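You operate a simulated robot arm through the tools that you are given. There is no shell and no other tool.

Carry out the task below with a simulated two-armed robot. There is one attempt and no reset: what you move stays moved.

## Task
Pick up the green pin with one hand, pass it to the other hand and put it on the top of the wrapping table.

It is judged by the outcome, as a careful person would: the job done as asked, and still so three seconds after it is handed in. It fails if anything else is knocked over, pushed out of place, dropped, spilled or broken.

## Robot
Two 6-joint arms with two-finger grippers on one trunk, on a base that moves. Base frame: it is fixed to the floor where the robot stands at the start and does not move with it; the origin is under the middle of the robot, x ahead of it, y to its left, z up; the surface under the hand at the start is at about z = 0.8. Lengths are in m, angles in degrees, forces in N, time in s.
The left shoulder is at the start at [0.061, 0.143, 0.875], the right one opposite. With the tool pointing down near the work surface each hand reaches from about 0.32 to 0.72 m from the robot's upright axis, wherever it stands, measured 20 degrees to its own side. Places, roughly: top of the wrapping table [2.4, 0.8, 0.8]. Payload 2.45 kg a hand.
The tool frame of a hand sits at the grasp point between the pads (the TCP): z along the fingers, y along the line on which they close. The tips reach 0.026 m beyond it. The gripper opens to 0.096 m; its body begins 0.069 m behind the TCP.
Orientation is told as [roll, pitch, yaw] about the base's x, y, z axes, in that order, counted from this pose: with the fingers straight down and closing along the base's y, the tool's x points along the base's -x, its y along +y and its z along -z.

## Interface
- The arms move only by the tool nudge_tool. It takes "left_plan", "right_plan" or both (then of equal length, played together; a hand with none holds still); each is a list of rows, each a list of 7 numbers: the shift along the tool's x, y, z in units of 100 mm (1.0 is 100 mm), then the turn, a rotation vector about the tool's x, y, z in units of 60 degrees (1.0 is 60 degrees), then the opening, from 0 (shut) to 1 (fully open). In form: [[x, y, z, ax, ay, az, gripper], ...]. A call has 1 to 20 rows; each row is the pose to reach, as a shift and turn from the pose commanded when the call began, along the tool's axes at that moment. A call with a number of a shift or a turn outside -1 to 1 is refused whole. Rows are played at 5 a second. More than 0.05 m and 8.6 degrees between two rows, or a gripper value outside its range, and nothing of the call is played. A pose out of reach is approached as far as the arm can. The call stops where the force on the tool passes 40 N (or 10 N more than at its start, if that is more) or the arm is blocked; 0.2 s more then pass. Each finger travels about 0.0799 m/s and halts on what it meets, pressing with about 45 N; the grip force reading is that of the motor and also rises with nothing between the fingers. The clock runs only during rows and for 0.2 s after the last one: add rows that repeat a pose to give the fingers time. The reply holds the time, the measured pose of the TCP, the force on the tool along the base axes, the opening and the grip force, in the units named above and with some noise, with the torque about the TCP (base axes, N m) and any sound that the robot's microphone picked up.
- Cameras (640 x 400 px; columns grow to the right, rows downward): "scene" is now at [0.1424, -0.0066, 1.4854]; the picture's right is [-0.07, -1.00, 0.00], its down [-0.69, 0.05, -0.73] and it looks along [0.72, -0.05, -0.69] (base axes); focal length 279 px, centre (320, 200). "left" rides on the left gripper at [0.082, -0.003, -0.098] in its tool frame; the picture's right is [0.04, 1.00, 0.00], its down [-0.73, 0.03, -0.68] and it looks along [-0.68, 0.03, 0.73] (tool axes); focal length 256 px, centre (320, 200). "right" rides on the right gripper at [0.081, 0.003, -0.098] in its tool frame; the picture's right is [-0.04, 1.00, 0.00], its down [-0.73, -0.03, -0.68] and it looks along [-0.68, -0.03, 0.73] (tool axes); focal length 256 px, centre (320, 200).
- capture(camera): a new picture of that camera. The clock stands still meanwhile.
- lift_body(by): slides the trunk up (or, below 0, down) by that many m; the arms and the scene camera ride with it, the base frame stays. It gives what a move gives, with no picture.
- steer(legs): drives the robot by 1 to 6 legs, each [ahead, turn to the left] in m and degrees, along the robot's own axes; the way and the turn of a leg run together, so that a leg with both is an arc; at most 1.5 m and 180 degrees a leg. The arms and the cameras ride along, it lands a little off, and it stops where it bumps. It gives what a move gives.
- aim_head(pan, tilt): turns the head with the scene camera to pan (to the left, within 86 degrees either way) and tilt (down, from -29 to 69), counted from straight ahead of the robot. It gives what a move gives.
- measure_at(camera, pixels): there is no depth. For up to 12 entries [column, row, z] of the newest picture of that camera ("zoom" is the newest enlarged one), the place [x, y] in the base frame at which the ray of that pixel passes the height z, good to about 0.003 m. The clock stands still meanwhile.
- zoom(camera, box): a new picture of the part [left, top, right, bottom] of that camera's present view, enlarged. The clock stands still meanwhile.
- close_job(): hands the job in; it is judged then, once.

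Leave the grippers open and the arms clear of the work at the hand-in unless told otherwise.

The tools are called after "Emit:" as name(argument=value, ...) on one line, values as JSON. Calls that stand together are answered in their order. nudge_tool: Moves the arms, as the interface text tells. Its arguments: {"type":"object","properties":{"left_plan":{"type":"array"},"right_plan":{"type":"array"}},"required":[]} The other tools are called the same way: lift_body (by) moves the trunk up or down; steer (legs) drives the base; aim_head (pan, tilt) turns the head that bears the scene camera; capture (camera) takes a picture; measure_at (camera, pixels) gives the place at which the rays of pixels pass given heights; zoom (camera, box) takes an enlarged picture of a part of a camera's view; close_job () hands the job in.

At the start:

```text
clock: 0.0
left_ee_pos: [0.5363, 0.2924, 1.005]
left_ee_rot: [0.0, -0.2, 0.2]
left_contact_force: [0.1, -0.9, -0.4]
left_moment: [-0.02, -0.01, 0.01]
left_finger_gap: 0.096
left_gripper_force: 0.1
right_ee_pos: [0.5214, -0.1709, 1.0284]
right_ee_rot: [0.0, -0.1, 0.2]
right_contact_force: [-0.1, 0.0, -0.4]
right_moment: [0.0, -0.02, 0.01]
right_finger_gap: 0.0961
right_gripper_force: 0.0
trunk travel left (down, up): [-0.5, 0.09]
robot x, y, heading: [0.0024, -0.0026, -0.2]
head pan, tilt (commanded): [-4.2, 43.4]
```

scene: 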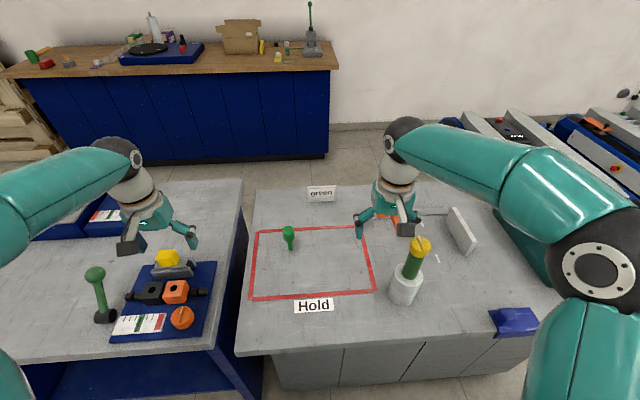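
right: 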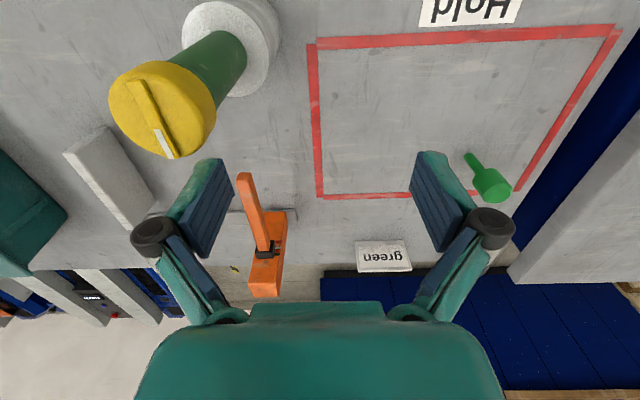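
left: 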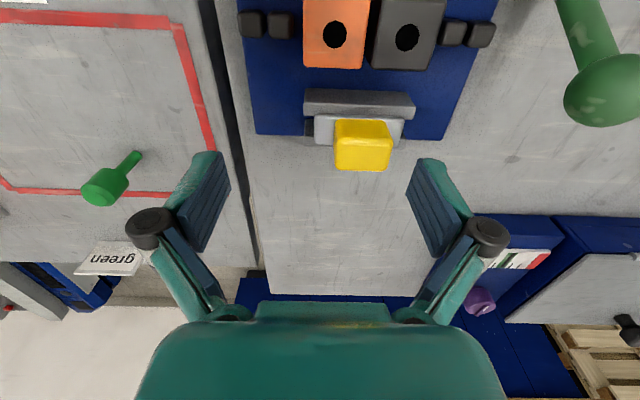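

I see a small green pin at about (288, 237) in the scene picture, inside the red "Hold" frame. I'll zoom in there and on the far table to check what each item is.

Emit:
zoom(camera="scene", box=[230, 170, 390, 320])

Emit:
zoom(camera="scene", box=[0, 0, 350, 170])

Emit:
zoom(camera="scene", box=[370, 180, 560, 350])

```text
2.67 times, centred on (310, 245) of scene
```

zoom: 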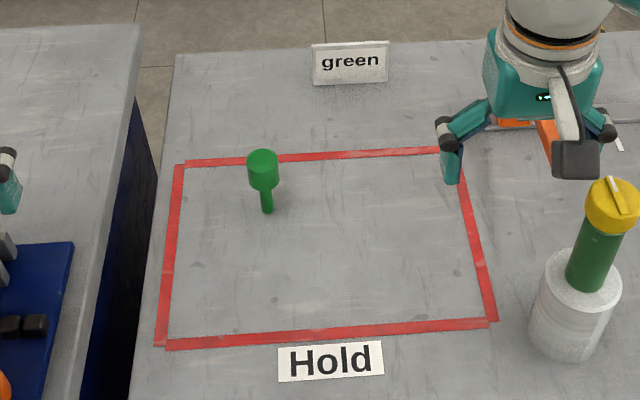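

```text
1.83 times, centred on (175, 85) of scene
```

zoom: 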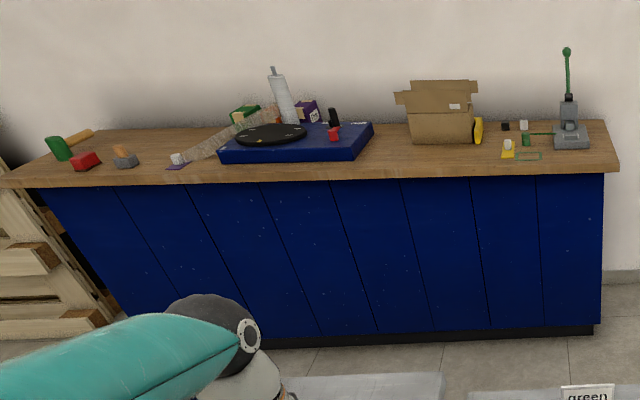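

```text
2.35 times, centred on (465, 265) of scene
```

zoom: 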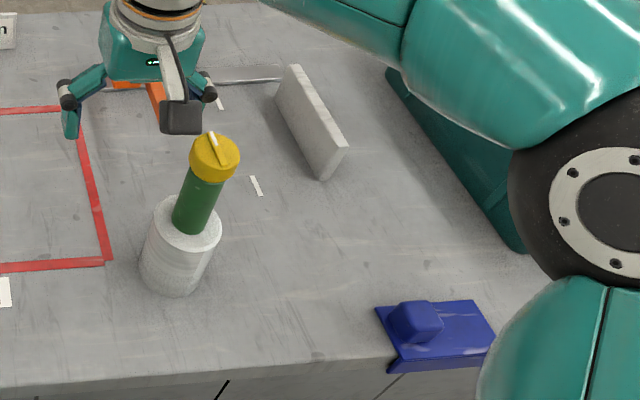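

The green pin has a thick head and a thin stem, with the head farther away or higher. I'll measure its ends from all three cameras at several heights to learn whether it stands or lies.

Emit:
measure_at(camera="scene", pixels=[[290, 250, 0.8], [290, 250, 0.81], [288, 228, 0.8], [288, 228, 0.82], [288, 228, 0.86], [288, 228, 0.88], [288, 240, 0.81], [288, 240, 0.85]])

Emit:
measure_at(camera="right", pixels=[[468, 154, 0.8], [468, 154, 0.81], [492, 195, 0.8], [492, 195, 0.82], [492, 195, 0.86], [492, 195, 0.88]])

Emit:
measure_at(camera="left", pixels=[[138, 154, 0.8], [138, 154, 0.81], [100, 195, 0.8], [100, 195, 0.82], [100, 195, 0.86], [100, 195, 0.88]])

Emit:
zoom(camera="right", box=[420, 120, 540, 220])

Emit:
zoom(camera="left", box=[60, 120, 180, 220])

```text
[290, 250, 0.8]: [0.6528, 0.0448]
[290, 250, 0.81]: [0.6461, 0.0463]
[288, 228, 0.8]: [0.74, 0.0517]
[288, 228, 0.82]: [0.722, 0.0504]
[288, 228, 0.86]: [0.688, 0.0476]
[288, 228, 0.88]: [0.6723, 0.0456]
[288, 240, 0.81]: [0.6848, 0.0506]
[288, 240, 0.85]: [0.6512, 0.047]
```

```text
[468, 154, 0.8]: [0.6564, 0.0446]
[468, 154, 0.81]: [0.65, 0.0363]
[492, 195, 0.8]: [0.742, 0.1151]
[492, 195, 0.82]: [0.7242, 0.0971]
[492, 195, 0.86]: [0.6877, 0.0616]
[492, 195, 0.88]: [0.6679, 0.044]
```

```text
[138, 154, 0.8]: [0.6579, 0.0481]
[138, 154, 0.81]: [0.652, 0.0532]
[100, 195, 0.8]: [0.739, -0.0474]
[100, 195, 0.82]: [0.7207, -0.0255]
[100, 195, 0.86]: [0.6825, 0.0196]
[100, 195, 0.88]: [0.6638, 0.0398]
```

```text
4.00 times, centred on (480, 170) of right
```

zoom: 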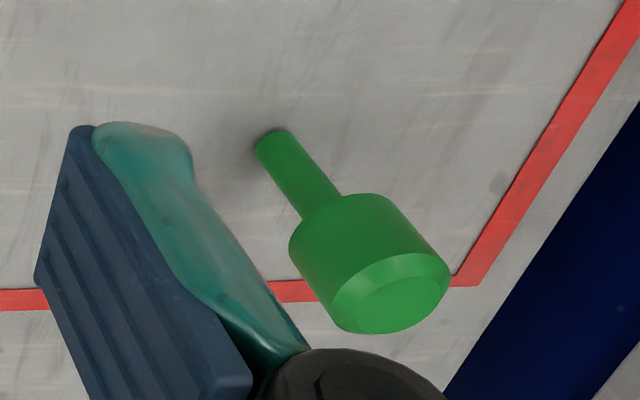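

```text
4.00 times, centred on (120, 170) of left
```

zoom: 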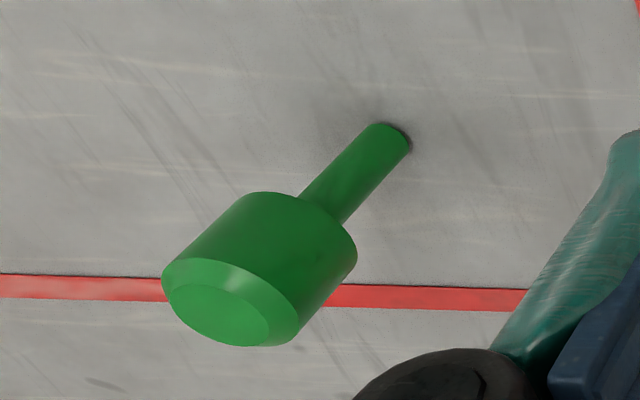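

The three cameras agree: the pin stands upright on its thin stem at about (0.657, 0.046), with its head top at about z = 0.88. Before I touch anything, I'll turn the head left and right to see the room and find a way to the wrapping table.

Emit:
aim_head(pan=60, tilt=30)

Emit:
capture(camera="scene")

Emit:
aim_head(pan=-60, tilt=30)

Emit:
capture(camera="scene")

Emit:
aim_head(pan=0, tilt=20)

Emit:
capture(camera="scene")

```text
clock: 1.4
left_ee_pos: [0.5358, 0.2925, 1.0062]
left_ee_rot: [0.1, -0.1, 0.2]
left_contact_force: [-0.4, -1.0, 0.3]
left_moment: [0.0, 0.02, 0.0]
left_finger_gap: 0.0958
left_gripper_force: 0.1
right_ee_pos: [0.5207, -0.1707, 1.0292]
right_ee_rot: [0.0, 0.0, 0.3]
right_contact_force: [-0.3, -0.1, 0.1]
right_moment: [0.0, -0.02, 0.03]
right_finger_gap: 0.096
right_gripper_force: 0.1
trunk travel left (down, up): [-0.5, 0.09]
robot x, y, heading: [0.0016, 0.0017, -0.1]
head pan, tilt (commanded): [60.0, 30.0]
```

```text
taken
```

scene: 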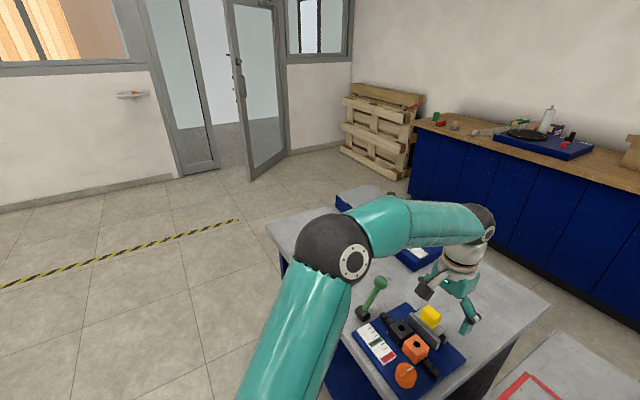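

```text
clock: 3.4
left_ee_pos: [0.5343, 0.2937, 1.0055]
left_ee_rot: [0.0, -0.2, 0.2]
left_contact_force: [0.5, -0.5, 0.2]
left_moment: [0.01, 0.01, -0.01]
left_finger_gap: 0.096
left_gripper_force: 0.1
right_ee_pos: [0.5213, -0.1704, 1.0288]
right_ee_rot: [0.0, 0.1, 0.2]
right_contact_force: [0.4, 0.3, -0.2]
right_moment: [-0.04, -0.03, -0.01]
right_finger_gap: 0.0959
right_gripper_force: 0.0
trunk travel left (down, up): [-0.5, 0.09]
robot x, y, heading: [0.0006, -0.0021, 0.2]
head pan, tilt (commanded): [-60.0, 30.0]
```

```text
taken
```

scene: 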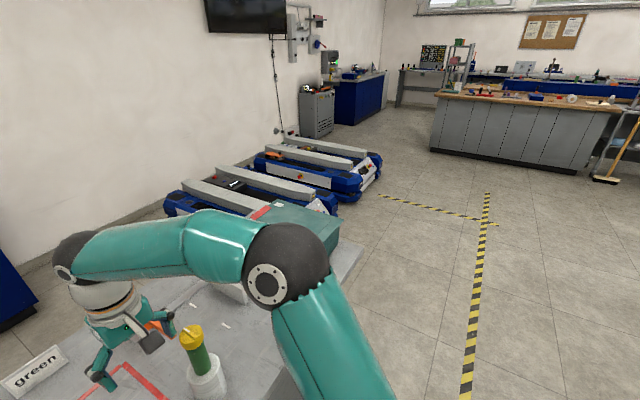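

```text
clock: 4.7
left_ee_pos: [0.5371, 0.2934, 1.005]
left_ee_rot: [0.0, -0.1, 0.2]
left_contact_force: [0.3, -0.1, 0.4]
left_moment: [0.0, 0.02, -0.02]
left_finger_gap: 0.0959
left_gripper_force: 0.0
right_ee_pos: [0.5221, -0.1722, 1.0285]
right_ee_rot: [0.0, 0.2, 0.2]
right_contact_force: [0.7, 0.3, 0.8]
right_moment: [0.02, 0.03, -0.02]
right_finger_gap: 0.0961
right_gripper_force: 0.2
trunk travel left (down, up): [-0.5, 0.09]
robot x, y, heading: [-0.0008, -0.0014, -0.2]
head pan, tilt (commanded): [0.0, 20.0]
```

```text
taken
```

scene: 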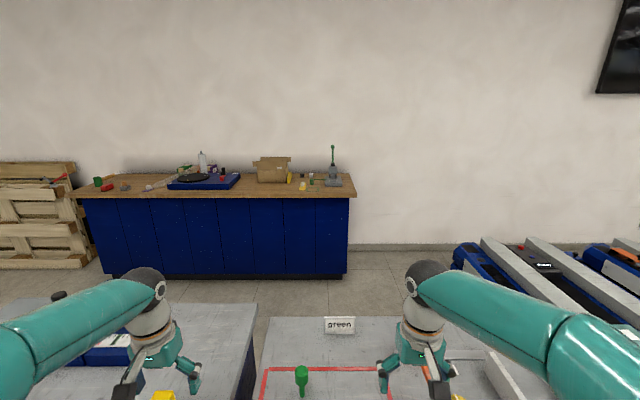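

There is open floor to the left around the left table, and the wrapping table stands against the far wall. I'll measure the far table's edges in this picture, then look again left for the left table's corners.

Emit:
measure_at(camera="scene", pixels=[[346, 277, 0.0], [110, 277, 0.0], [355, 197, 0.8], [82, 197, 0.8], [347, 172, 0.8], [247, 308, 0.8], [270, 318, 0.8], [490, 240, 0.3], [80, 267, 0.0], [300, 185, 0.85], [240, 180, 0.85]])

Emit:
zoom(camera="scene", box=[60, 130, 380, 290])

Emit:
aim_head(pan=40, tilt=35)

Emit:
capture(camera="scene")

```text
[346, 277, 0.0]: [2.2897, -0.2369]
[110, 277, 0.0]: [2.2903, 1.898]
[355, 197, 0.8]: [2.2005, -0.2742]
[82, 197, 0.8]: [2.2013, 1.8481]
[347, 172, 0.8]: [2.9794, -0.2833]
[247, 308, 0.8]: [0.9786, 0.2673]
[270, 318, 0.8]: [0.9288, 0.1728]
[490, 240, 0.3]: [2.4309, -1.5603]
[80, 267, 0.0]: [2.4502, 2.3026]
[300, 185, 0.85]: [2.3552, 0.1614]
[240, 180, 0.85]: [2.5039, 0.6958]
```

```text
2.00 times, centred on (220, 210) of scene
```

zoom: 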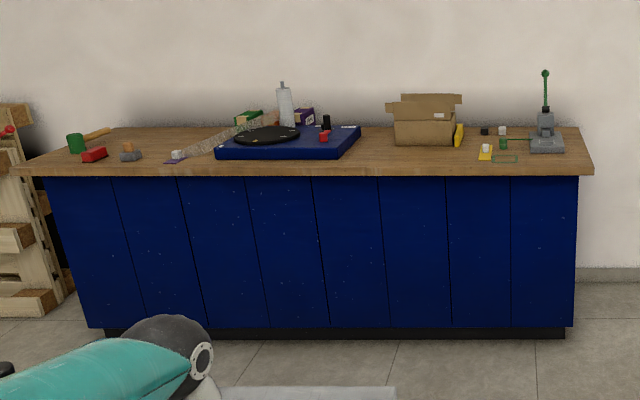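

```text
clock: 5.7
left_ee_pos: [0.5361, 0.2946, 1.0065]
left_ee_rot: [0.0, 0.0, 0.1]
left_contact_force: [0.1, 0.7, 1.0]
left_moment: [0.0, 0.01, 0.02]
left_finger_gap: 0.0959
left_gripper_force: 0.1
right_ee_pos: [0.5213, -0.1709, 1.0287]
right_ee_rot: [0.0, 0.2, 0.1]
right_contact_force: [-0.5, -0.4, 0.2]
right_moment: [-0.01, -0.01, 0.0]
right_finger_gap: 0.0961
right_gripper_force: 0.0
trunk travel left (down, up): [-0.5, 0.09]
robot x, y, heading: [0.001, -0.0031, -0.2]
head pan, tilt (commanded): [40.0, 35.0]
```

```text
taken
```

scene: 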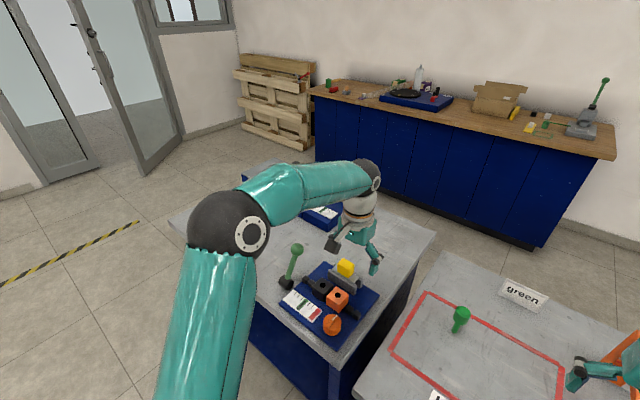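

Now I'll measure the left table's corners and the floor around it in this picture.

Emit:
measure_at(camera="scene", pixels=[[170, 217, 0.8], [435, 235, 0.8], [333, 364, 0.8], [240, 170, 0.3], [535, 247, 0.0], [616, 158, 0.8], [313, 93, 0.8], [445, 252, 0.8], [300, 148, 0.0], [75, 178, 0.0]])

Emit:
zoom(camera="scene", box=[150, 130, 350, 255])

Emit:
aim_head(pan=86, tilt=45)

Emit:
capture(camera="scene")

```text
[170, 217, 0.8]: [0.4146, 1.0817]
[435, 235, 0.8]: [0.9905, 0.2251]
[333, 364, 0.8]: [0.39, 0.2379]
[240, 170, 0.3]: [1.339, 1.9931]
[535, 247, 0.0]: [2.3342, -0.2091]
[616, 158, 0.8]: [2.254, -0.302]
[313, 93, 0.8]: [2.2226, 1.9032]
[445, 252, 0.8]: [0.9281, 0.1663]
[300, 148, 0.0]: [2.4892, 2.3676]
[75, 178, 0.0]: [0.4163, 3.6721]
```

```text
3.20 times, centred on (250, 192) of scene
```

zoom: 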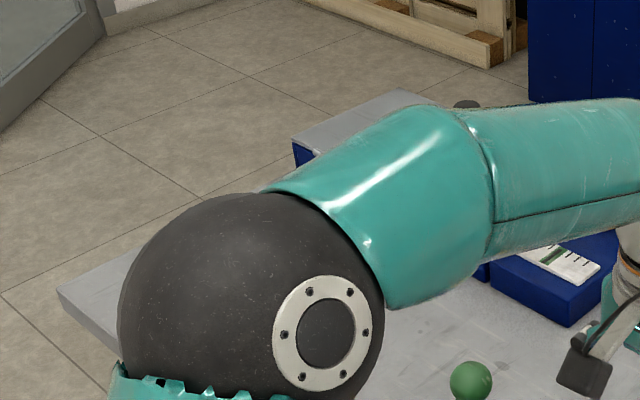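

```text
clock: 6.8
left_ee_pos: [0.5349, 0.2935, 1.0057]
left_ee_rot: [0.0, -0.1, 0.2]
left_contact_force: [0.9, -0.2, 1.4]
left_moment: [-0.01, 0.01, -0.01]
left_finger_gap: 0.0961
left_gripper_force: 0.1
right_ee_pos: [0.5198, -0.1717, 1.0296]
right_ee_rot: [0.0, 0.2, 0.2]
right_contact_force: [0.0, 0.4, -0.1]
right_moment: [-0.02, 0.01, -0.02]
right_finger_gap: 0.0959
right_gripper_force: 0.1
trunk travel left (down, up): [-0.5, 0.09]
robot x, y, heading: [-0.0008, 0.001, -0.1]
head pan, tilt (commanded): [85.9, 45.0]
```

```text
taken
```

scene: 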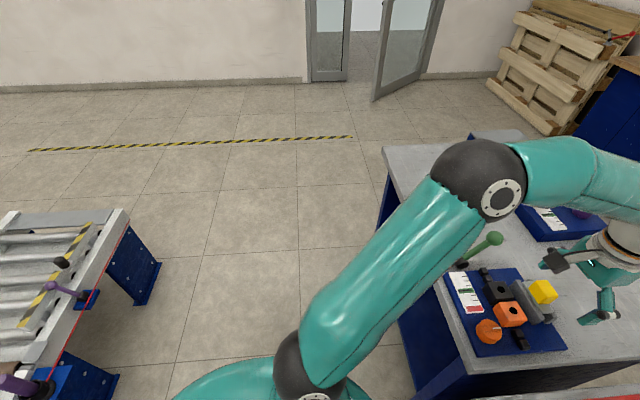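

A roller conveyor stands behind and to the left. I'll measure the gap between it and the left table, and look at the right side too before I choose a route.

Emit:
measure_at(camera="scene", pixels=[[128, 212, 0.8], [128, 212, 0.7], [150, 305, 0.0], [160, 265, 0.0], [383, 150, 0.8], [435, 318, 0.8], [415, 380, 0.0], [470, 131, 0.5], [490, 83, 0.0], [545, 133, 0.0], [375, 100, 0.0]])

Emit:
aim_head(pan=-40, tilt=40)

Emit:
capture(camera="scene")

Emit:
aim_head(pan=-86, tilt=45)

Emit:
capture(camera="scene")

```text
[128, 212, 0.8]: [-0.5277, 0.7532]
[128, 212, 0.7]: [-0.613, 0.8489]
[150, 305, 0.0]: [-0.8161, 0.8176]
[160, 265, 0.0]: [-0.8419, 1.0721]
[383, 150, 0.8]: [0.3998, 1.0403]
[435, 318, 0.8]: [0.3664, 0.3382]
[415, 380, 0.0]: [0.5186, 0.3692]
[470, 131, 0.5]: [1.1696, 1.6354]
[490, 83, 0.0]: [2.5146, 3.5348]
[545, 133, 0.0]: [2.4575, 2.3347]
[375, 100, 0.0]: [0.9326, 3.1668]
```

```text
clock: 8.9
left_ee_pos: [0.5364, 0.2938, 1.0055]
left_ee_rot: [0.0, -0.1, 0.3]
left_contact_force: [-0.5, 0.3, -0.2]
left_moment: [0.03, -0.01, 0.0]
left_finger_gap: 0.096
left_gripper_force: 0.1
right_ee_pos: [0.5207, -0.171, 1.0291]
right_ee_rot: [0.1, 0.1, 0.3]
right_contact_force: [-0.3, -0.8, 0.0]
right_moment: [0.02, 0.0, 0.02]
right_finger_gap: 0.0963
right_gripper_force: 0.0
trunk travel left (down, up): [-0.5, 0.09]
robot x, y, heading: [-0.0015, -0.0012, 0.2]
head pan, tilt (commanded): [-40.0, 40.0]
```

```text
taken
```

scene: 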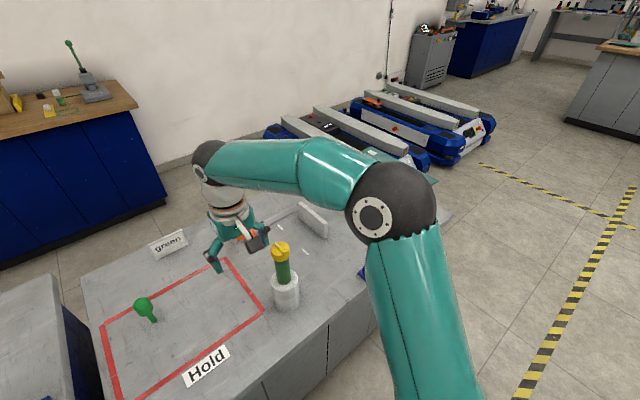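

```text
clock: 10.1
left_ee_pos: [0.5352, 0.2926, 1.0057]
left_ee_rot: [0.0, -0.1, 0.2]
left_contact_force: [0.4, -0.1, 0.6]
left_moment: [-0.01, 0.01, 0.03]
left_finger_gap: 0.096
left_gripper_force: 0.1
right_ee_pos: [0.5222, -0.1716, 1.0302]
right_ee_rot: [0.0, 0.1, 0.2]
right_contact_force: [-0.4, 0.7, -0.6]
right_moment: [-0.01, 0.02, 0.01]
right_finger_gap: 0.0961
right_gripper_force: 0.0
trunk travel left (down, up): [-0.5, 0.09]
robot x, y, heading: [0.0007, -0.0003, 0.2]
head pan, tilt (commanded): [-85.9, 45.0]
```

```text
taken
```

scene: 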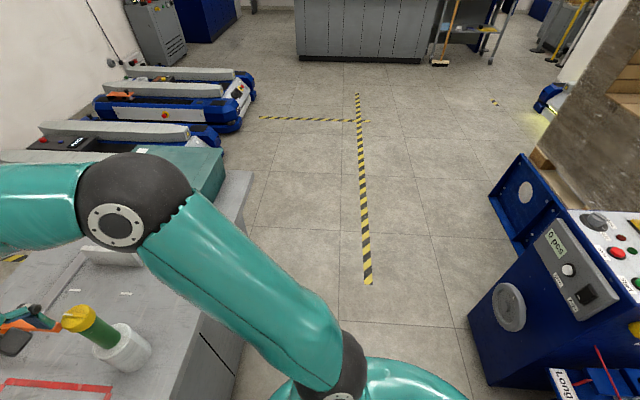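

The left route between the conveyor (corner about (-0.55, 0.8)) and the left table (near edge x = 0.39) looks more open, so I'll drive that way later. First comes the pin. The left hand is at (0.536, 0.293, 1.005) and the pin is at about (0.658, 0.046). I'll move the left hand over it at the same height, and point the head back at the work.

Emit:
nudge_tool(left_plan=[[-0.2, -0.4, 0, 0, 0, 0, 1], [-0.4, -0.8, 0, 0, 0, 0, 1], [-0.5, -1.0, 0, 0, 0, 0, 1]])

Emit:
nudge_tool(left_plan=[[-0.2, -0.4, 0, 0, 0, 0, 1], [-0.4, -0.8, 0, 0, 0, 0, 1], [-0.5, -1.0, 0, 0, 0, 0, 1], [-0.5, -1.0, 0, 0, 0, 0, 1]])

Emit:
aim_head(pan=0, tilt=45)

Emit:
capture(camera="scene")

Emit:
capture(camera="left")

```text
clock: 10.8
left_ee_pos: [0.5845, 0.1935, 1.004]
left_ee_rot: [0.0, 0.0, 0.2]
left_contact_force: [-0.2, -0.3, -0.2]
left_moment: [0.02, -0.01, 0.01]
left_finger_gap: 0.0961
left_gripper_force: 0.0
right_ee_pos: [0.5223, -0.1708, 1.0281]
right_ee_rot: [0.0, 0.2, 0.2]
right_contact_force: [-0.2, -0.3, 0.5]
right_moment: [0.01, 0.0, -0.03]
right_finger_gap: 0.0959
right_gripper_force: 0.0
trunk travel left (down, up): [-0.5, 0.09]
robot x, y, heading: [-0.0024, 0.0002, 0.0]
head pan, tilt (commanded): [-85.9, 45.0]
```

```text
clock: 11.8
left_ee_pos: [0.6361, 0.0938, 1.0033]
left_ee_rot: [0.1, -0.1, 0.2]
left_contact_force: [0.1, 0.1, -0.3]
left_moment: [-0.02, -0.04, 0.01]
left_finger_gap: 0.096
left_gripper_force: 0.1
right_ee_pos: [0.5203, -0.1711, 1.0295]
right_ee_rot: [-0.1, 0.0, 0.1]
right_contact_force: [1.2, -0.5, -0.2]
right_moment: [-0.02, 0.01, -0.01]
right_finger_gap: 0.0961
right_gripper_force: 0.0
trunk travel left (down, up): [-0.5, 0.09]
robot x, y, heading: [0.0004, 0.0011, -0.2]
head pan, tilt (commanded): [-85.9, 45.0]
```

```text
clock: 13.4
left_ee_pos: [0.6351, 0.0958, 1.005]
left_ee_rot: [0.0, -0.1, 0.2]
left_contact_force: [-0.9, 0.2, -0.5]
left_moment: [0.01, 0.0, 0.0]
left_finger_gap: 0.0958
left_gripper_force: 0.0
right_ee_pos: [0.5219, -0.1711, 1.0296]
right_ee_rot: [0.0, 0.1, 0.1]
right_contact_force: [0.3, 0.2, -0.3]
right_moment: [-0.02, 0.0, 0.0]
right_finger_gap: 0.0956
right_gripper_force: 0.2
trunk travel left (down, up): [-0.5, 0.09]
robot x, y, heading: [-0.0056, -0.0003, 0.2]
head pan, tilt (commanded): [0.0, 45.0]
```

```text
taken
```

scene: 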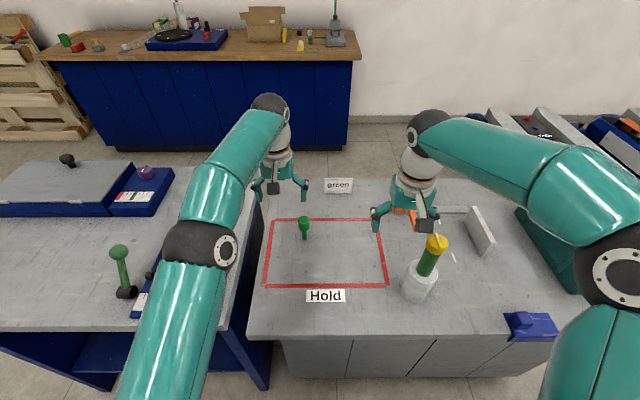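

```text
taken
```

left: 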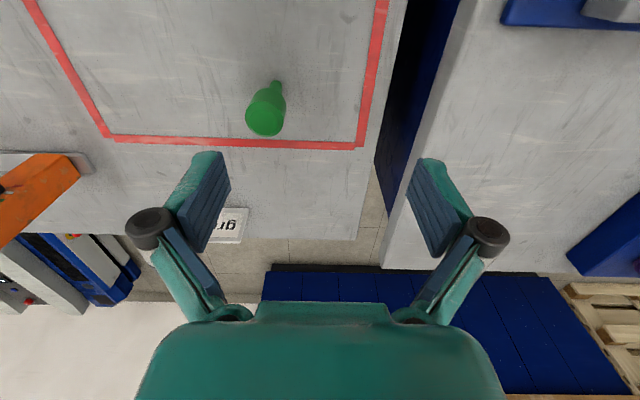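

The left hand is now about 5 cm left of the pin and 2 cm short of it. I'll zoom on the pin in the left picture (around (266, 108)) to locate its axis better.

Emit:
zoom(camera="left", box=[226, 70, 306, 150])

Emit:
zoom(camera="scene", box=[270, 200, 340, 250])

```text
5.00 times, centred on (266, 110) of left
```

zoom: 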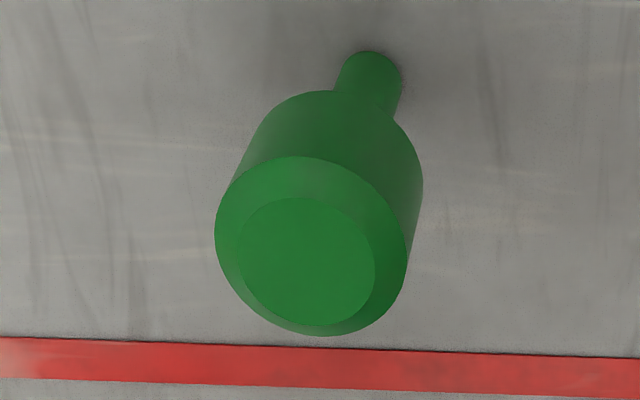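

```text
8.00 times, centred on (305, 225) of scene
```

zoom: 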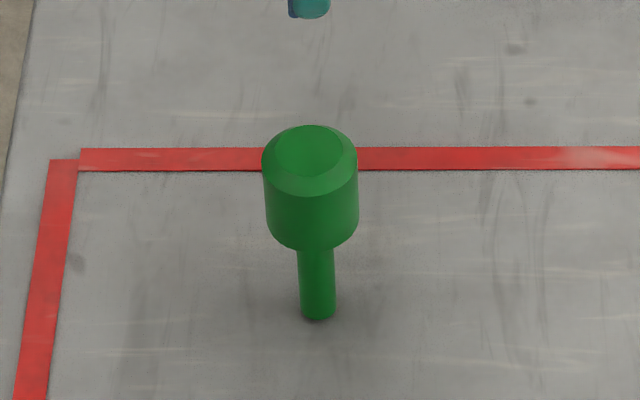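

Emit:
measure_at(camera="zoom", pixels=[[318, 321, 0.8], [299, 300, 0.8], [336, 300, 0.8], [309, 151, 0.87], [309, 151, 0.88], [309, 151, 0.89], [264, 200, 0.86], [358, 200, 0.86], [314, 249, 0.84], [314, 249, 0.835]])

Emit:
measure_at(camera="left", pixels=[[275.6, 80.5, 0.8], [263.4, 122.5, 0.87], [263.4, 122.5, 0.88], [263.4, 122.5, 0.89]])

```text
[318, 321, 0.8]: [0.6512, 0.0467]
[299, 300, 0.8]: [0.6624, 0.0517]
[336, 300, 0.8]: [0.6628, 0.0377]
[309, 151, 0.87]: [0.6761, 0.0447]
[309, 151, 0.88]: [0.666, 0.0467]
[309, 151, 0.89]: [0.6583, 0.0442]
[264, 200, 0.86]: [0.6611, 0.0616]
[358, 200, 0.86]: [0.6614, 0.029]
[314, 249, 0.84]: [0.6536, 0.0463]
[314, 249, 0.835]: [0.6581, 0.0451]
```

```text
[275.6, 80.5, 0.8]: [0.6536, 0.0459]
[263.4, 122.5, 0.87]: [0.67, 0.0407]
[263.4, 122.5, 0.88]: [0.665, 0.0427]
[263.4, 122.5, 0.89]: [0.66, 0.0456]
```

The pin is about 89 mm tall. Its axis is at (0.659, 0.0455), with a stem about 14 mm thick from z = 0.80 to 0.852 and a head about 33 mm wide from 0.852 to 0.889. I'll center the left hand over it, then lower partway to z of about 0.94 (tips at 0.914) and check.

Emit:
nudge_tool(left_plan=[[-0.12, -0.25, 0, 0, 0, 0, 1], [-0.235, -0.49, 0, 0, 0, 0, 1], [-0.235, -0.49, 0.2, 0, 0, 0, 1], [-0.235, -0.49, 0.4, 0, 0, 0, 1], [-0.235, -0.49, 0.6, 0, 0, 0, 1], [-0.235, -0.49, 0.6, 0, 0, 0, 1]])

Emit:
capture(camera="left")

Emit:
zoom(camera="scene", box=[240, 150, 400, 250])

```text
clock: 14.8
left_ee_pos: [0.6465, 0.0459, 0.9413]
left_ee_rot: [0.0, -0.1, 0.2]
left_contact_force: [0.0, 0.5, 0.3]
left_moment: [0.01, -0.02, 0.03]
left_finger_gap: 0.0961
left_gripper_force: 0.0
left hand out of reach, approached as far as the arm can: row 1, 2, 3, 4, 5, 6
right_ee_pos: [0.5207, -0.1723, 1.0293]
right_ee_rot: [0.0, 0.0, 0.2]
right_contact_force: [-0.4, 0.7, 0.2]
right_moment: [0.01, -0.01, -0.01]
right_finger_gap: 0.0958
right_gripper_force: 0.1
trunk travel left (down, up): [-0.5, 0.09]
robot x, y, heading: [-0.0026, 0.0024, -0.1]
head pan, tilt (commanded): [0.0, 45.0]
```

```text
taken
```

left: 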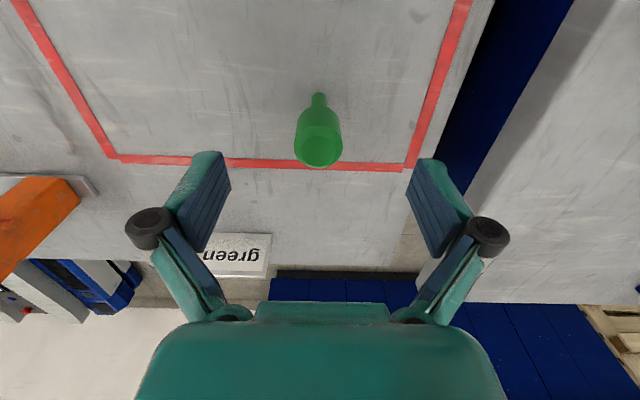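

```text
4.00 times, centred on (320, 200) of scene
```

zoom: 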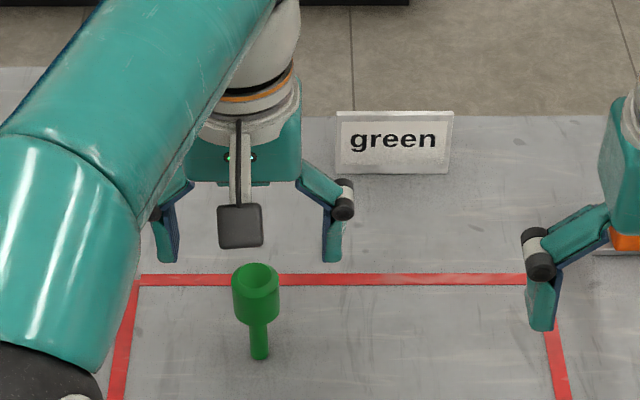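

The arm is at its reach limit (x = 0.6465, where 0.659 was wanted). A higher shoulder should give it more reach, so I'll raise the trunk by 0.08 m. The arms go up with it, away from everything.

Emit:
lift_body(by=0.08)

```text
clock: 16.0
left_ee_pos: [0.648, 0.0466, 1.021]
left_ee_rot: [0.0, -0.1, 0.2]
left_contact_force: [-0.4, -0.3, -0.3]
left_moment: [-0.01, 0.01, -0.03]
left_finger_gap: 0.0961
left_gripper_force: 0.1
right_ee_pos: [0.5219, -0.1705, 1.1083]
right_ee_rot: [0.0, 0.1, 0.2]
right_contact_force: [0.2, 0.1, -0.5]
right_moment: [-0.01, 0.04, -0.01]
right_finger_gap: 0.096
right_gripper_force: 0.0
trunk travel left (down, up): [-0.58, 0.01]
robot x, y, heading: [-0.0023, 0.0032, 0.1]
head pan, tilt (commanded): [0.0, 45.0]
```

The TCP is now at (0.648, 0.0466, 1.021). I'll lower it 0.08 m and, on the way, reach the remaining 11 mm forward, then check the position.

Emit:
nudge_tool(left_plan=[[0, 0, 0.3, 0, 0, 0, 1], [0, 0, 0.6, 0, 0, 0, 1], [-0.06, -0.01, 0.8, 0, 0, 0, 1], [-0.11, -0.01, 0.8, 0, 0, 0, 1], [-0.11, -0.01, 0.8, 0, 0, 0, 1]])

Emit:
capture(camera="left")

```text
clock: 17.2
left_ee_pos: [0.6591, 0.0447, 0.944]
left_ee_rot: [0.1, -0.1, 0.1]
left_contact_force: [-0.2, 0.0, -0.5]
left_moment: [0.01, -0.01, -0.01]
left_finger_gap: 0.0959
left_gripper_force: 0.1
right_ee_pos: [0.5216, -0.1714, 1.1098]
right_ee_rot: [0.0, 0.1, 0.2]
right_contact_force: [-0.4, 0.5, -0.4]
right_moment: [0.0, 0.04, 0.0]
right_finger_gap: 0.0962
right_gripper_force: 0.1
trunk travel left (down, up): [-0.58, 0.01]
robot x, y, heading: [-0.0006, -0.0005, 0.0]
head pan, tilt (commanded): [0.0, 45.0]
```

```text
taken
```

left: 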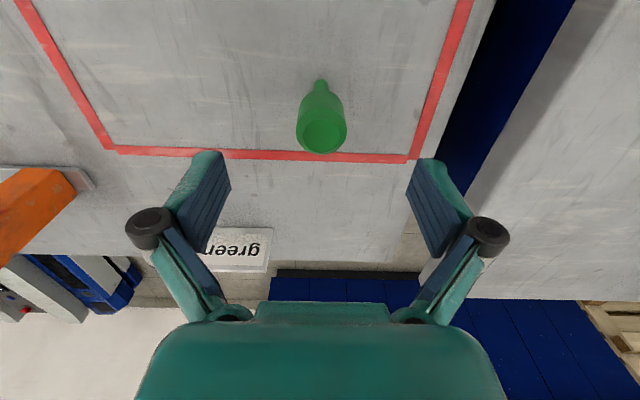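

The pin's top center is at about (322, 134) in the left picture. The tool axis should pass the head's height at (320, 132), so the hand is centered. I'll measure once more before descending.

Emit:
measure_at(camera="left", pixels=[[322, 134, 0.889], [320, 82, 0.8]])

```text
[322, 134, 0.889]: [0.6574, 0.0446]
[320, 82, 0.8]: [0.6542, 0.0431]
```

The pin axis measures (0.657, 0.0445) and the TCP is at (0.659, 0.0447). That is close enough. I'll descend to z of about 0.878 so the tips end at the bottom of the head, keeping the gripper open.

Emit:
nudge_tool(left_plan=[[0.01, 0, 0.2, 0, 0, 0, 1], [0.015, 0, 0.4, 0, 0, 0, 1], [0.015, 0, 0.55, 0, 0, 0, 1], [0.015, 0, 0.66, 0, 0, 0, 1], [0.015, 0, 0.66, 0, 0, 0, 1]])

Emit:
capture(camera="left")

Emit:
zoom(camera="scene", box=[240, 150, 400, 250])

```text
clock: 18.4
left_ee_pos: [0.6567, 0.0441, 0.877]
left_ee_rot: [-0.1, -0.2, 0.2]
left_contact_force: [0.8, 0.2, 0.2]
left_moment: [0.02, -0.01, 0.02]
left_finger_gap: 0.0963
left_gripper_force: 0.1
right_ee_pos: [0.5213, -0.1711, 1.1097]
right_ee_rot: [0.0, 0.1, 0.1]
right_contact_force: [-0.2, -0.4, 0.3]
right_moment: [0.02, -0.01, -0.02]
right_finger_gap: 0.0958
right_gripper_force: 0.0
trunk travel left (down, up): [-0.58, 0.01]
robot x, y, heading: [-0.0042, 0.0015, -0.2]
head pan, tilt (commanded): [0.0, 45.0]
```

```text
taken
```

left: 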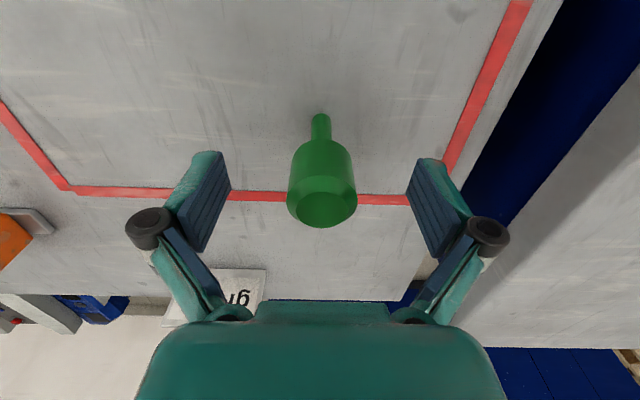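

```text
4.00 times, centred on (320, 200) of scene
```

zoom: 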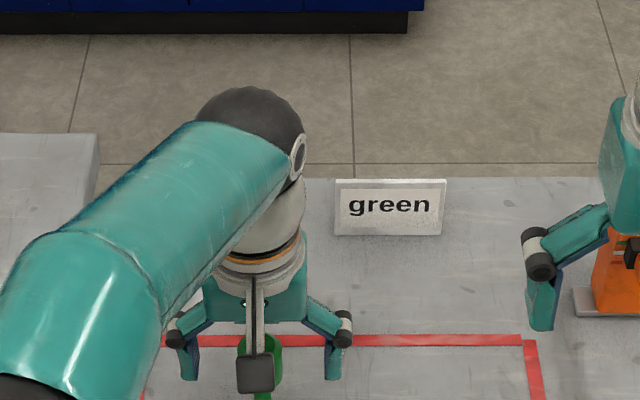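

The pin's head stands centered between the fingers at (322, 180). I'll close the left gripper in place.

Emit:
nudge_tool(left_plan=[[0, 0, 0, 0, 0, 0, 0.5], [0, 0, 0, 0, 0, 0, 0.2], [0, 0, 0, 0, 0, 0, 0], [0, 0, 0, 0, 0, 0, 0], [0, 0, 0, 0, 0, 0, 0]])

Emit:
capture(camera="left")

```text
clock: 19.6
left_ee_pos: [0.657, 0.044, 0.8767]
left_ee_rot: [0.0, 0.0, 0.2]
left_contact_force: [0.7, 0.6, 0.0]
left_moment: [0.03, -0.03, 0.02]
left_finger_gap: 0.0321
left_gripper_force: 44.8
right_ee_pos: [0.5211, -0.1707, 1.1092]
right_ee_rot: [-0.1, 0.1, 0.1]
right_contact_force: [-0.2, 0.1, 0.0]
right_moment: [0.02, 0.0, -0.01]
right_finger_gap: 0.096
right_gripper_force: 0.0
trunk travel left (down, up): [-0.58, 0.01]
robot x, y, heading: [0.0022, -0.0008, -0.1]
head pan, tilt (commanded): [0.0, 45.0]
```

```text
taken
```

left: 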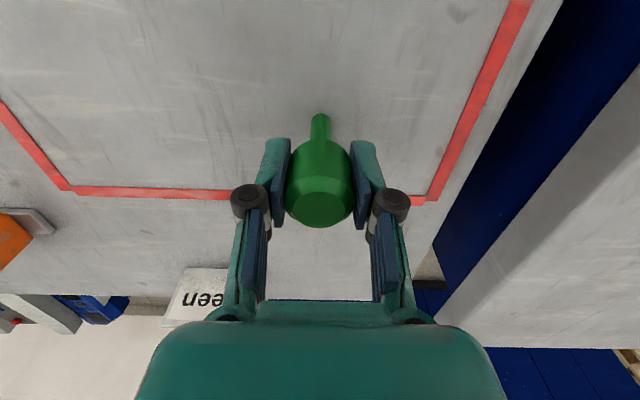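

The head is gripped, with a gap of 0.032 and a force of 45. I'll lift straight up 0.1 m, slowly at first, and watch the force in case the stem sits in a hole.

Emit:
nudge_tool(left_plan=[[0, 0, -0.05, 0, 0, 0, 0], [0, 0, -0.1, 0, 0, 0, 0], [0, 0, -0.25, 0, 0, 0, 0], [0, 0, -0.5, 0, 0, 0, 0], [0, 0, -0.75, 0, 0, 0, 0], [0, 0, -1.0, 0, 0, 0, 0], [0, 0, -1.0, 0, 0, 0, 0]])

Emit:
capture(camera="left")

Emit:
capture(camera="scene")

```text
clock: 21.2
left_ee_pos: [0.6578, 0.0454, 0.9746]
left_ee_rot: [0.0, -0.1, 0.1]
left_contact_force: [-0.7, 0.0, -0.8]
left_moment: [0.03, 0.0, -0.01]
left_finger_gap: 0.0317
left_gripper_force: 45.1
right_ee_pos: [0.5211, -0.1708, 1.11]
right_ee_rot: [0.0, 0.1, 0.1]
right_contact_force: [-0.1, 0.2, -0.7]
right_moment: [-0.03, 0.02, -0.01]
right_finger_gap: 0.0963
right_gripper_force: 0.0
trunk travel left (down, up): [-0.58, 0.01]
robot x, y, heading: [-0.0011, 0.0011, 0.1]
head pan, tilt (commanded): [0.0, 45.0]
```

```text
taken
```

left: 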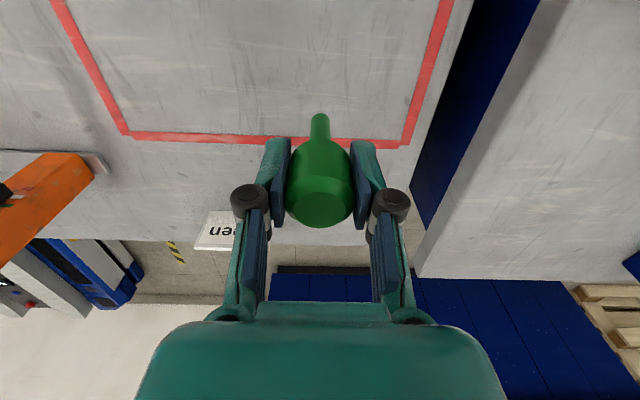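

```text
taken
```

scene: 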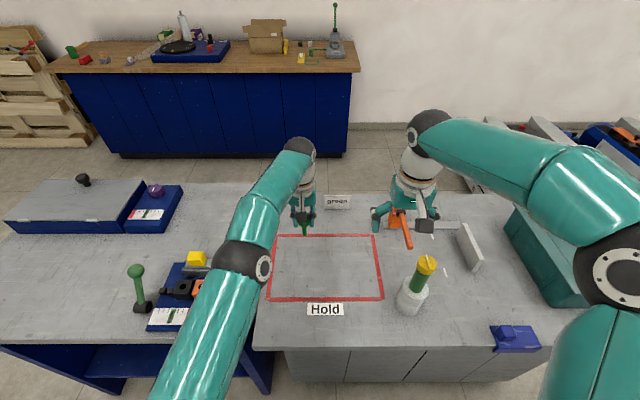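

The pin is held firmly in the left hand. For the hand-over I want the two hands face to face: the left tool pointing right (-y) with the stem sticking out, and the right tool pointing left (+y) to take the stem. First I'll pull the left hand back and up to about (0.52, 0.10, 1.10).

Emit:
nudge_tool(left_plan=[[0.23, 0.09, -0.21, 0, 0, 0, 0], [0.46, 0.18, -0.42, 0, 0, 0, 0], [0.69, 0.275, -0.63, 0, 0, 0, 0]])

Emit:
nudge_tool(left_plan=[[0.23, 0.09, -0.21, 0, 0, 0, 0], [0.46, 0.18, -0.42, 0, 0, 0, 0], [0.69, 0.275, -0.63, 0, 0, 0, 0], [0.69, 0.275, -0.63, 0, 0, 0, 0]])

Emit:
capture(camera="scene")

```text
clock: 22.0
left_ee_pos: [0.5853, 0.0724, 1.0382]
left_ee_rot: [-0.1, -0.1, 0.1]
left_contact_force: [-0.1, 0.4, 0.0]
left_moment: [-0.02, -0.03, -0.03]
left_finger_gap: 0.0319
left_gripper_force: 45.1
right_ee_pos: [0.5207, -0.1702, 1.1097]
right_ee_rot: [0.1, 0.0, 0.2]
right_contact_force: [-1.4, -0.3, -0.1]
right_moment: [-0.01, -0.02, -0.01]
right_finger_gap: 0.096
right_gripper_force: 0.1
trunk travel left (down, up): [-0.58, 0.01]
robot x, y, heading: [0.0019, -0.0017, -0.0]
head pan, tilt (commanded): [0.0, 45.0]
```

```text
clock: 23.0
left_ee_pos: [0.5208, 0.0994, 1.103]
left_ee_rot: [0.0, -0.1, 0.1]
left_contact_force: [0.3, 0.1, -1.4]
left_moment: [0.0, -0.01, 0.02]
left_finger_gap: 0.0321
left_gripper_force: 45.0
right_ee_pos: [0.5213, -0.1701, 1.1089]
right_ee_rot: [0.0, 0.2, 0.2]
right_contact_force: [0.3, 0.5, -0.2]
right_moment: [0.01, 0.0, 0.0]
right_finger_gap: 0.0961
right_gripper_force: 0.1
trunk travel left (down, up): [-0.58, 0.01]
robot x, y, heading: [0.0013, -0.0005, -0.0]
head pan, tilt (commanded): [0.0, 45.0]
```

```text
taken
```

scene: 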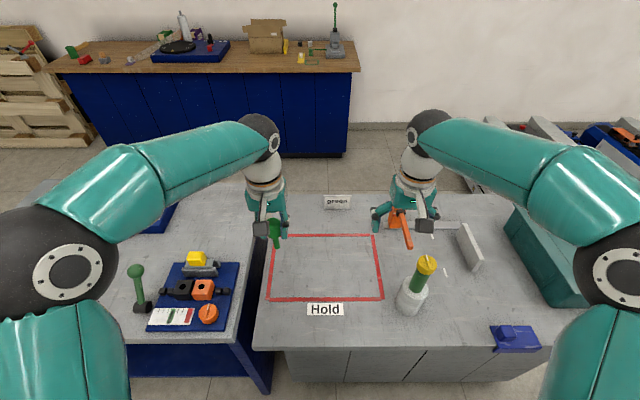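

Now I'll turn the left hand 45° about its tool x so the stem swings toward the right (-y), pivoting at the TCP.

Emit:
nudge_tool(left_plan=[[0, 0, 0, 0.13, 0, 0, 0], [0, 0, 0, 0.26, 0, 0, 0], [0, 0, 0, 0.39, 0, 0, 0], [0, 0, 0, 0.52, 0, 0, 0], [0, 0, 0, 0.65, 0, 0, 0], [0, 0, 0, 0.75, 0, 0, 0], [0, 0, 0, 0.75, 0, 0, 0]])

Emit:
capture(camera="scene")

```text
clock: 24.6
left_ee_pos: [0.5197, 0.1005, 1.1013]
left_ee_rot: [-45.0, -0.1, 0.3]
left_contact_force: [0.4, -0.3, -0.4]
left_moment: [0.01, 0.0, -0.02]
left_finger_gap: 0.0319
left_gripper_force: 44.5
right_ee_pos: [0.5223, -0.1718, 1.109]
right_ee_rot: [-0.1, 0.0, 0.1]
right_contact_force: [-0.7, 0.4, -1.0]
right_moment: [0.02, -0.01, -0.02]
right_finger_gap: 0.0959
right_gripper_force: 0.1
trunk travel left (down, up): [-0.58, 0.01]
robot x, y, heading: [0.0016, 0.0, 0.2]
head pan, tilt (commanded): [0.0, 45.0]
```

```text
taken
```

scene: 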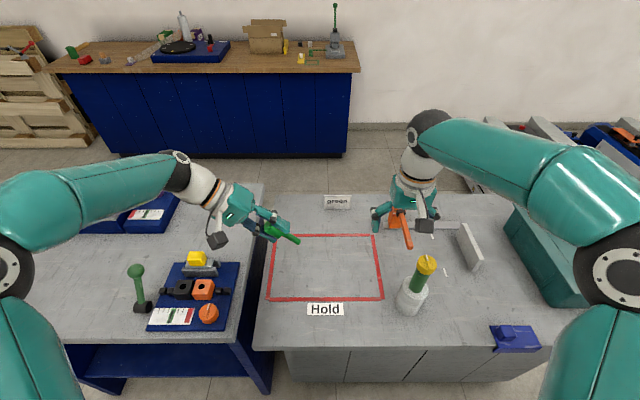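

The left hand reached roll -45° cleanly, with the pin at (283, 233) and pointing right. I'll turn another 45° to bring it horizontal.

Emit:
nudge_tool(left_plan=[[0, 0, 0, 0.13, 0, 0, 0], [0, 0, 0, 0.26, 0, 0, 0], [0, 0, 0, 0.39, 0, 0, 0], [0, 0, 0, 0.52, 0, 0, 0], [0, 0, 0, 0.65, 0, 0, 0], [0, 0, 0, 0.75, 0, 0, 0], [0, 0, 0, 0.75, 0, 0, 0]])

Emit:
capture(camera="scene")

```text
clock: 26.2
left_ee_pos: [0.5184, 0.1005, 1.1012]
left_ee_rot: [-90.1, -0.1, 0.2]
left_contact_force: [-0.1, -0.2, -0.3]
left_moment: [0.02, -0.02, 0.01]
left_finger_gap: 0.0321
left_gripper_force: 44.9
right_ee_pos: [0.5203, -0.1716, 1.1093]
right_ee_rot: [-0.1, 0.1, 0.3]
right_contact_force: [-0.1, -0.9, 0.2]
right_moment: [0.0, 0.02, 0.0]
right_finger_gap: 0.096
right_gripper_force: 0.1
trunk travel left (down, up): [-0.58, 0.01]
robot x, y, heading: [-0.0014, 0.0017, 0.0]
head pan, tilt (commanded): [0.0, 45.0]
```

```text
taken
```

scene: 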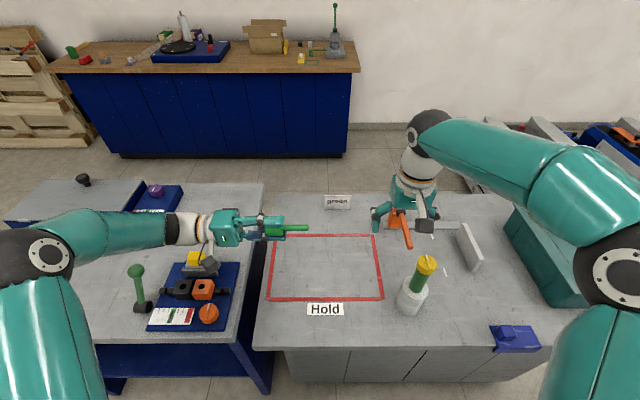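

The left hand is horizontal with the stem pointing right at (295, 229). Now I'll turn the right hand the opposite way, 90° in two steps, so its fingers point left.

Emit:
nudge_tool(right_plan=[[0, 0, 0, -0.13, 0, 0, 1], [0, 0, 0, -0.26, 0, 0, 1], [0, 0, 0, -0.39, 0, 0, 1], [0, 0, 0, -0.52, 0, 0, 1], [0, 0, 0, -0.65, 0, 0, 1], [0, 0, 0, -0.75, 0, 0, 1], [0, 0, 0, -0.75, 0, 0, 1]])

Emit:
nudge_tool(right_plan=[[0, 0, 0, -0.13, 0, 0, 1], [0, 0, 0, -0.26, 0, 0, 1], [0, 0, 0, -0.39, 0, 0, 1], [0, 0, 0, -0.52, 0, 0, 1], [0, 0, 0, -0.65, 0, 0, 1], [0, 0, 0, -0.75, 0, 0, 1], [0, 0, 0, -0.75, 0, 0, 1]])

Emit:
capture(camera="scene")

Emit:
capture(camera="right")

Emit:
capture(camera="left")

```text
clock: 27.8
left_ee_pos: [0.5188, 0.1004, 1.1007]
left_ee_rot: [-89.9, -0.1, 0.2]
left_contact_force: [0.0, -0.8, -1.1]
left_moment: [0.05, 0.0, 0.0]
left_finger_gap: 0.0319
left_gripper_force: 44.2
right_ee_pos: [0.5218, -0.1726, 1.1105]
right_ee_rot: [45.1, 0.0, 0.3]
right_contact_force: [0.1, 0.2, -0.4]
right_moment: [-0.01, -0.01, 0.01]
right_finger_gap: 0.0963
right_gripper_force: 0.1
trunk travel left (down, up): [-0.58, 0.01]
robot x, y, heading: [-0.0018, -0.0005, -0.2]
head pan, tilt (commanded): [0.0, 45.0]
```

```text
clock: 29.4
left_ee_pos: [0.5187, 0.1004, 1.1021]
left_ee_rot: [-90.0, -0.1, 0.1]
left_contact_force: [-0.5, 1.0, -0.6]
left_moment: [0.06, -0.01, -0.01]
left_finger_gap: 0.0317
left_gripper_force: 45.5
right_ee_pos: [0.5207, -0.1717, 1.108]
right_ee_rot: [90.1, 0.1, 0.1]
right_contact_force: [0.2, -0.6, 0.0]
right_moment: [0.01, -0.01, 0.01]
right_finger_gap: 0.096
right_gripper_force: 0.1
trunk travel left (down, up): [-0.58, 0.01]
robot x, y, heading: [0.003, -0.0017, 0.2]
head pan, tilt (commanded): [0.0, 45.0]
```

```text
taken
```

scene: 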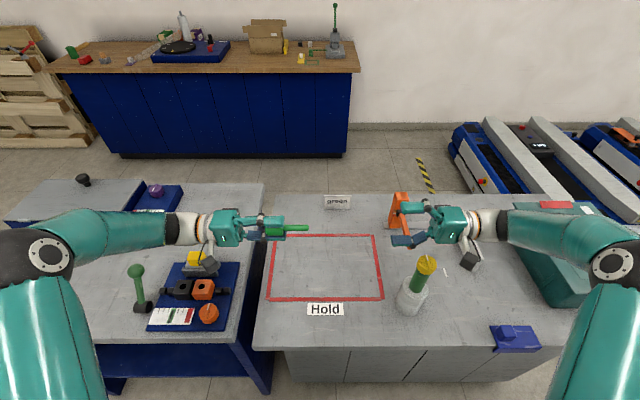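

```text
taken
```

right: 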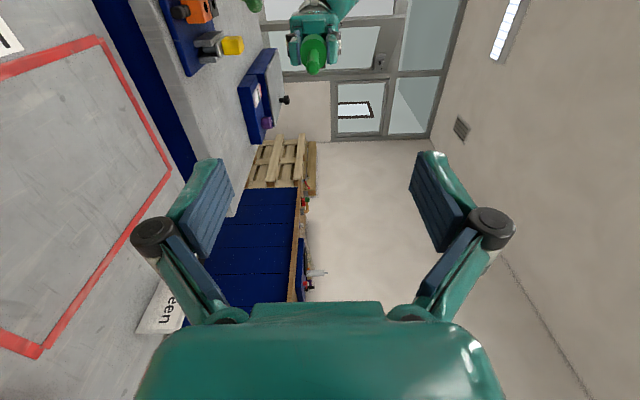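

```text
taken
```

left: 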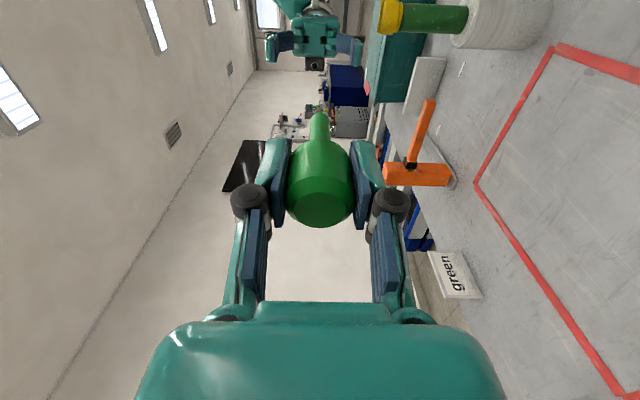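

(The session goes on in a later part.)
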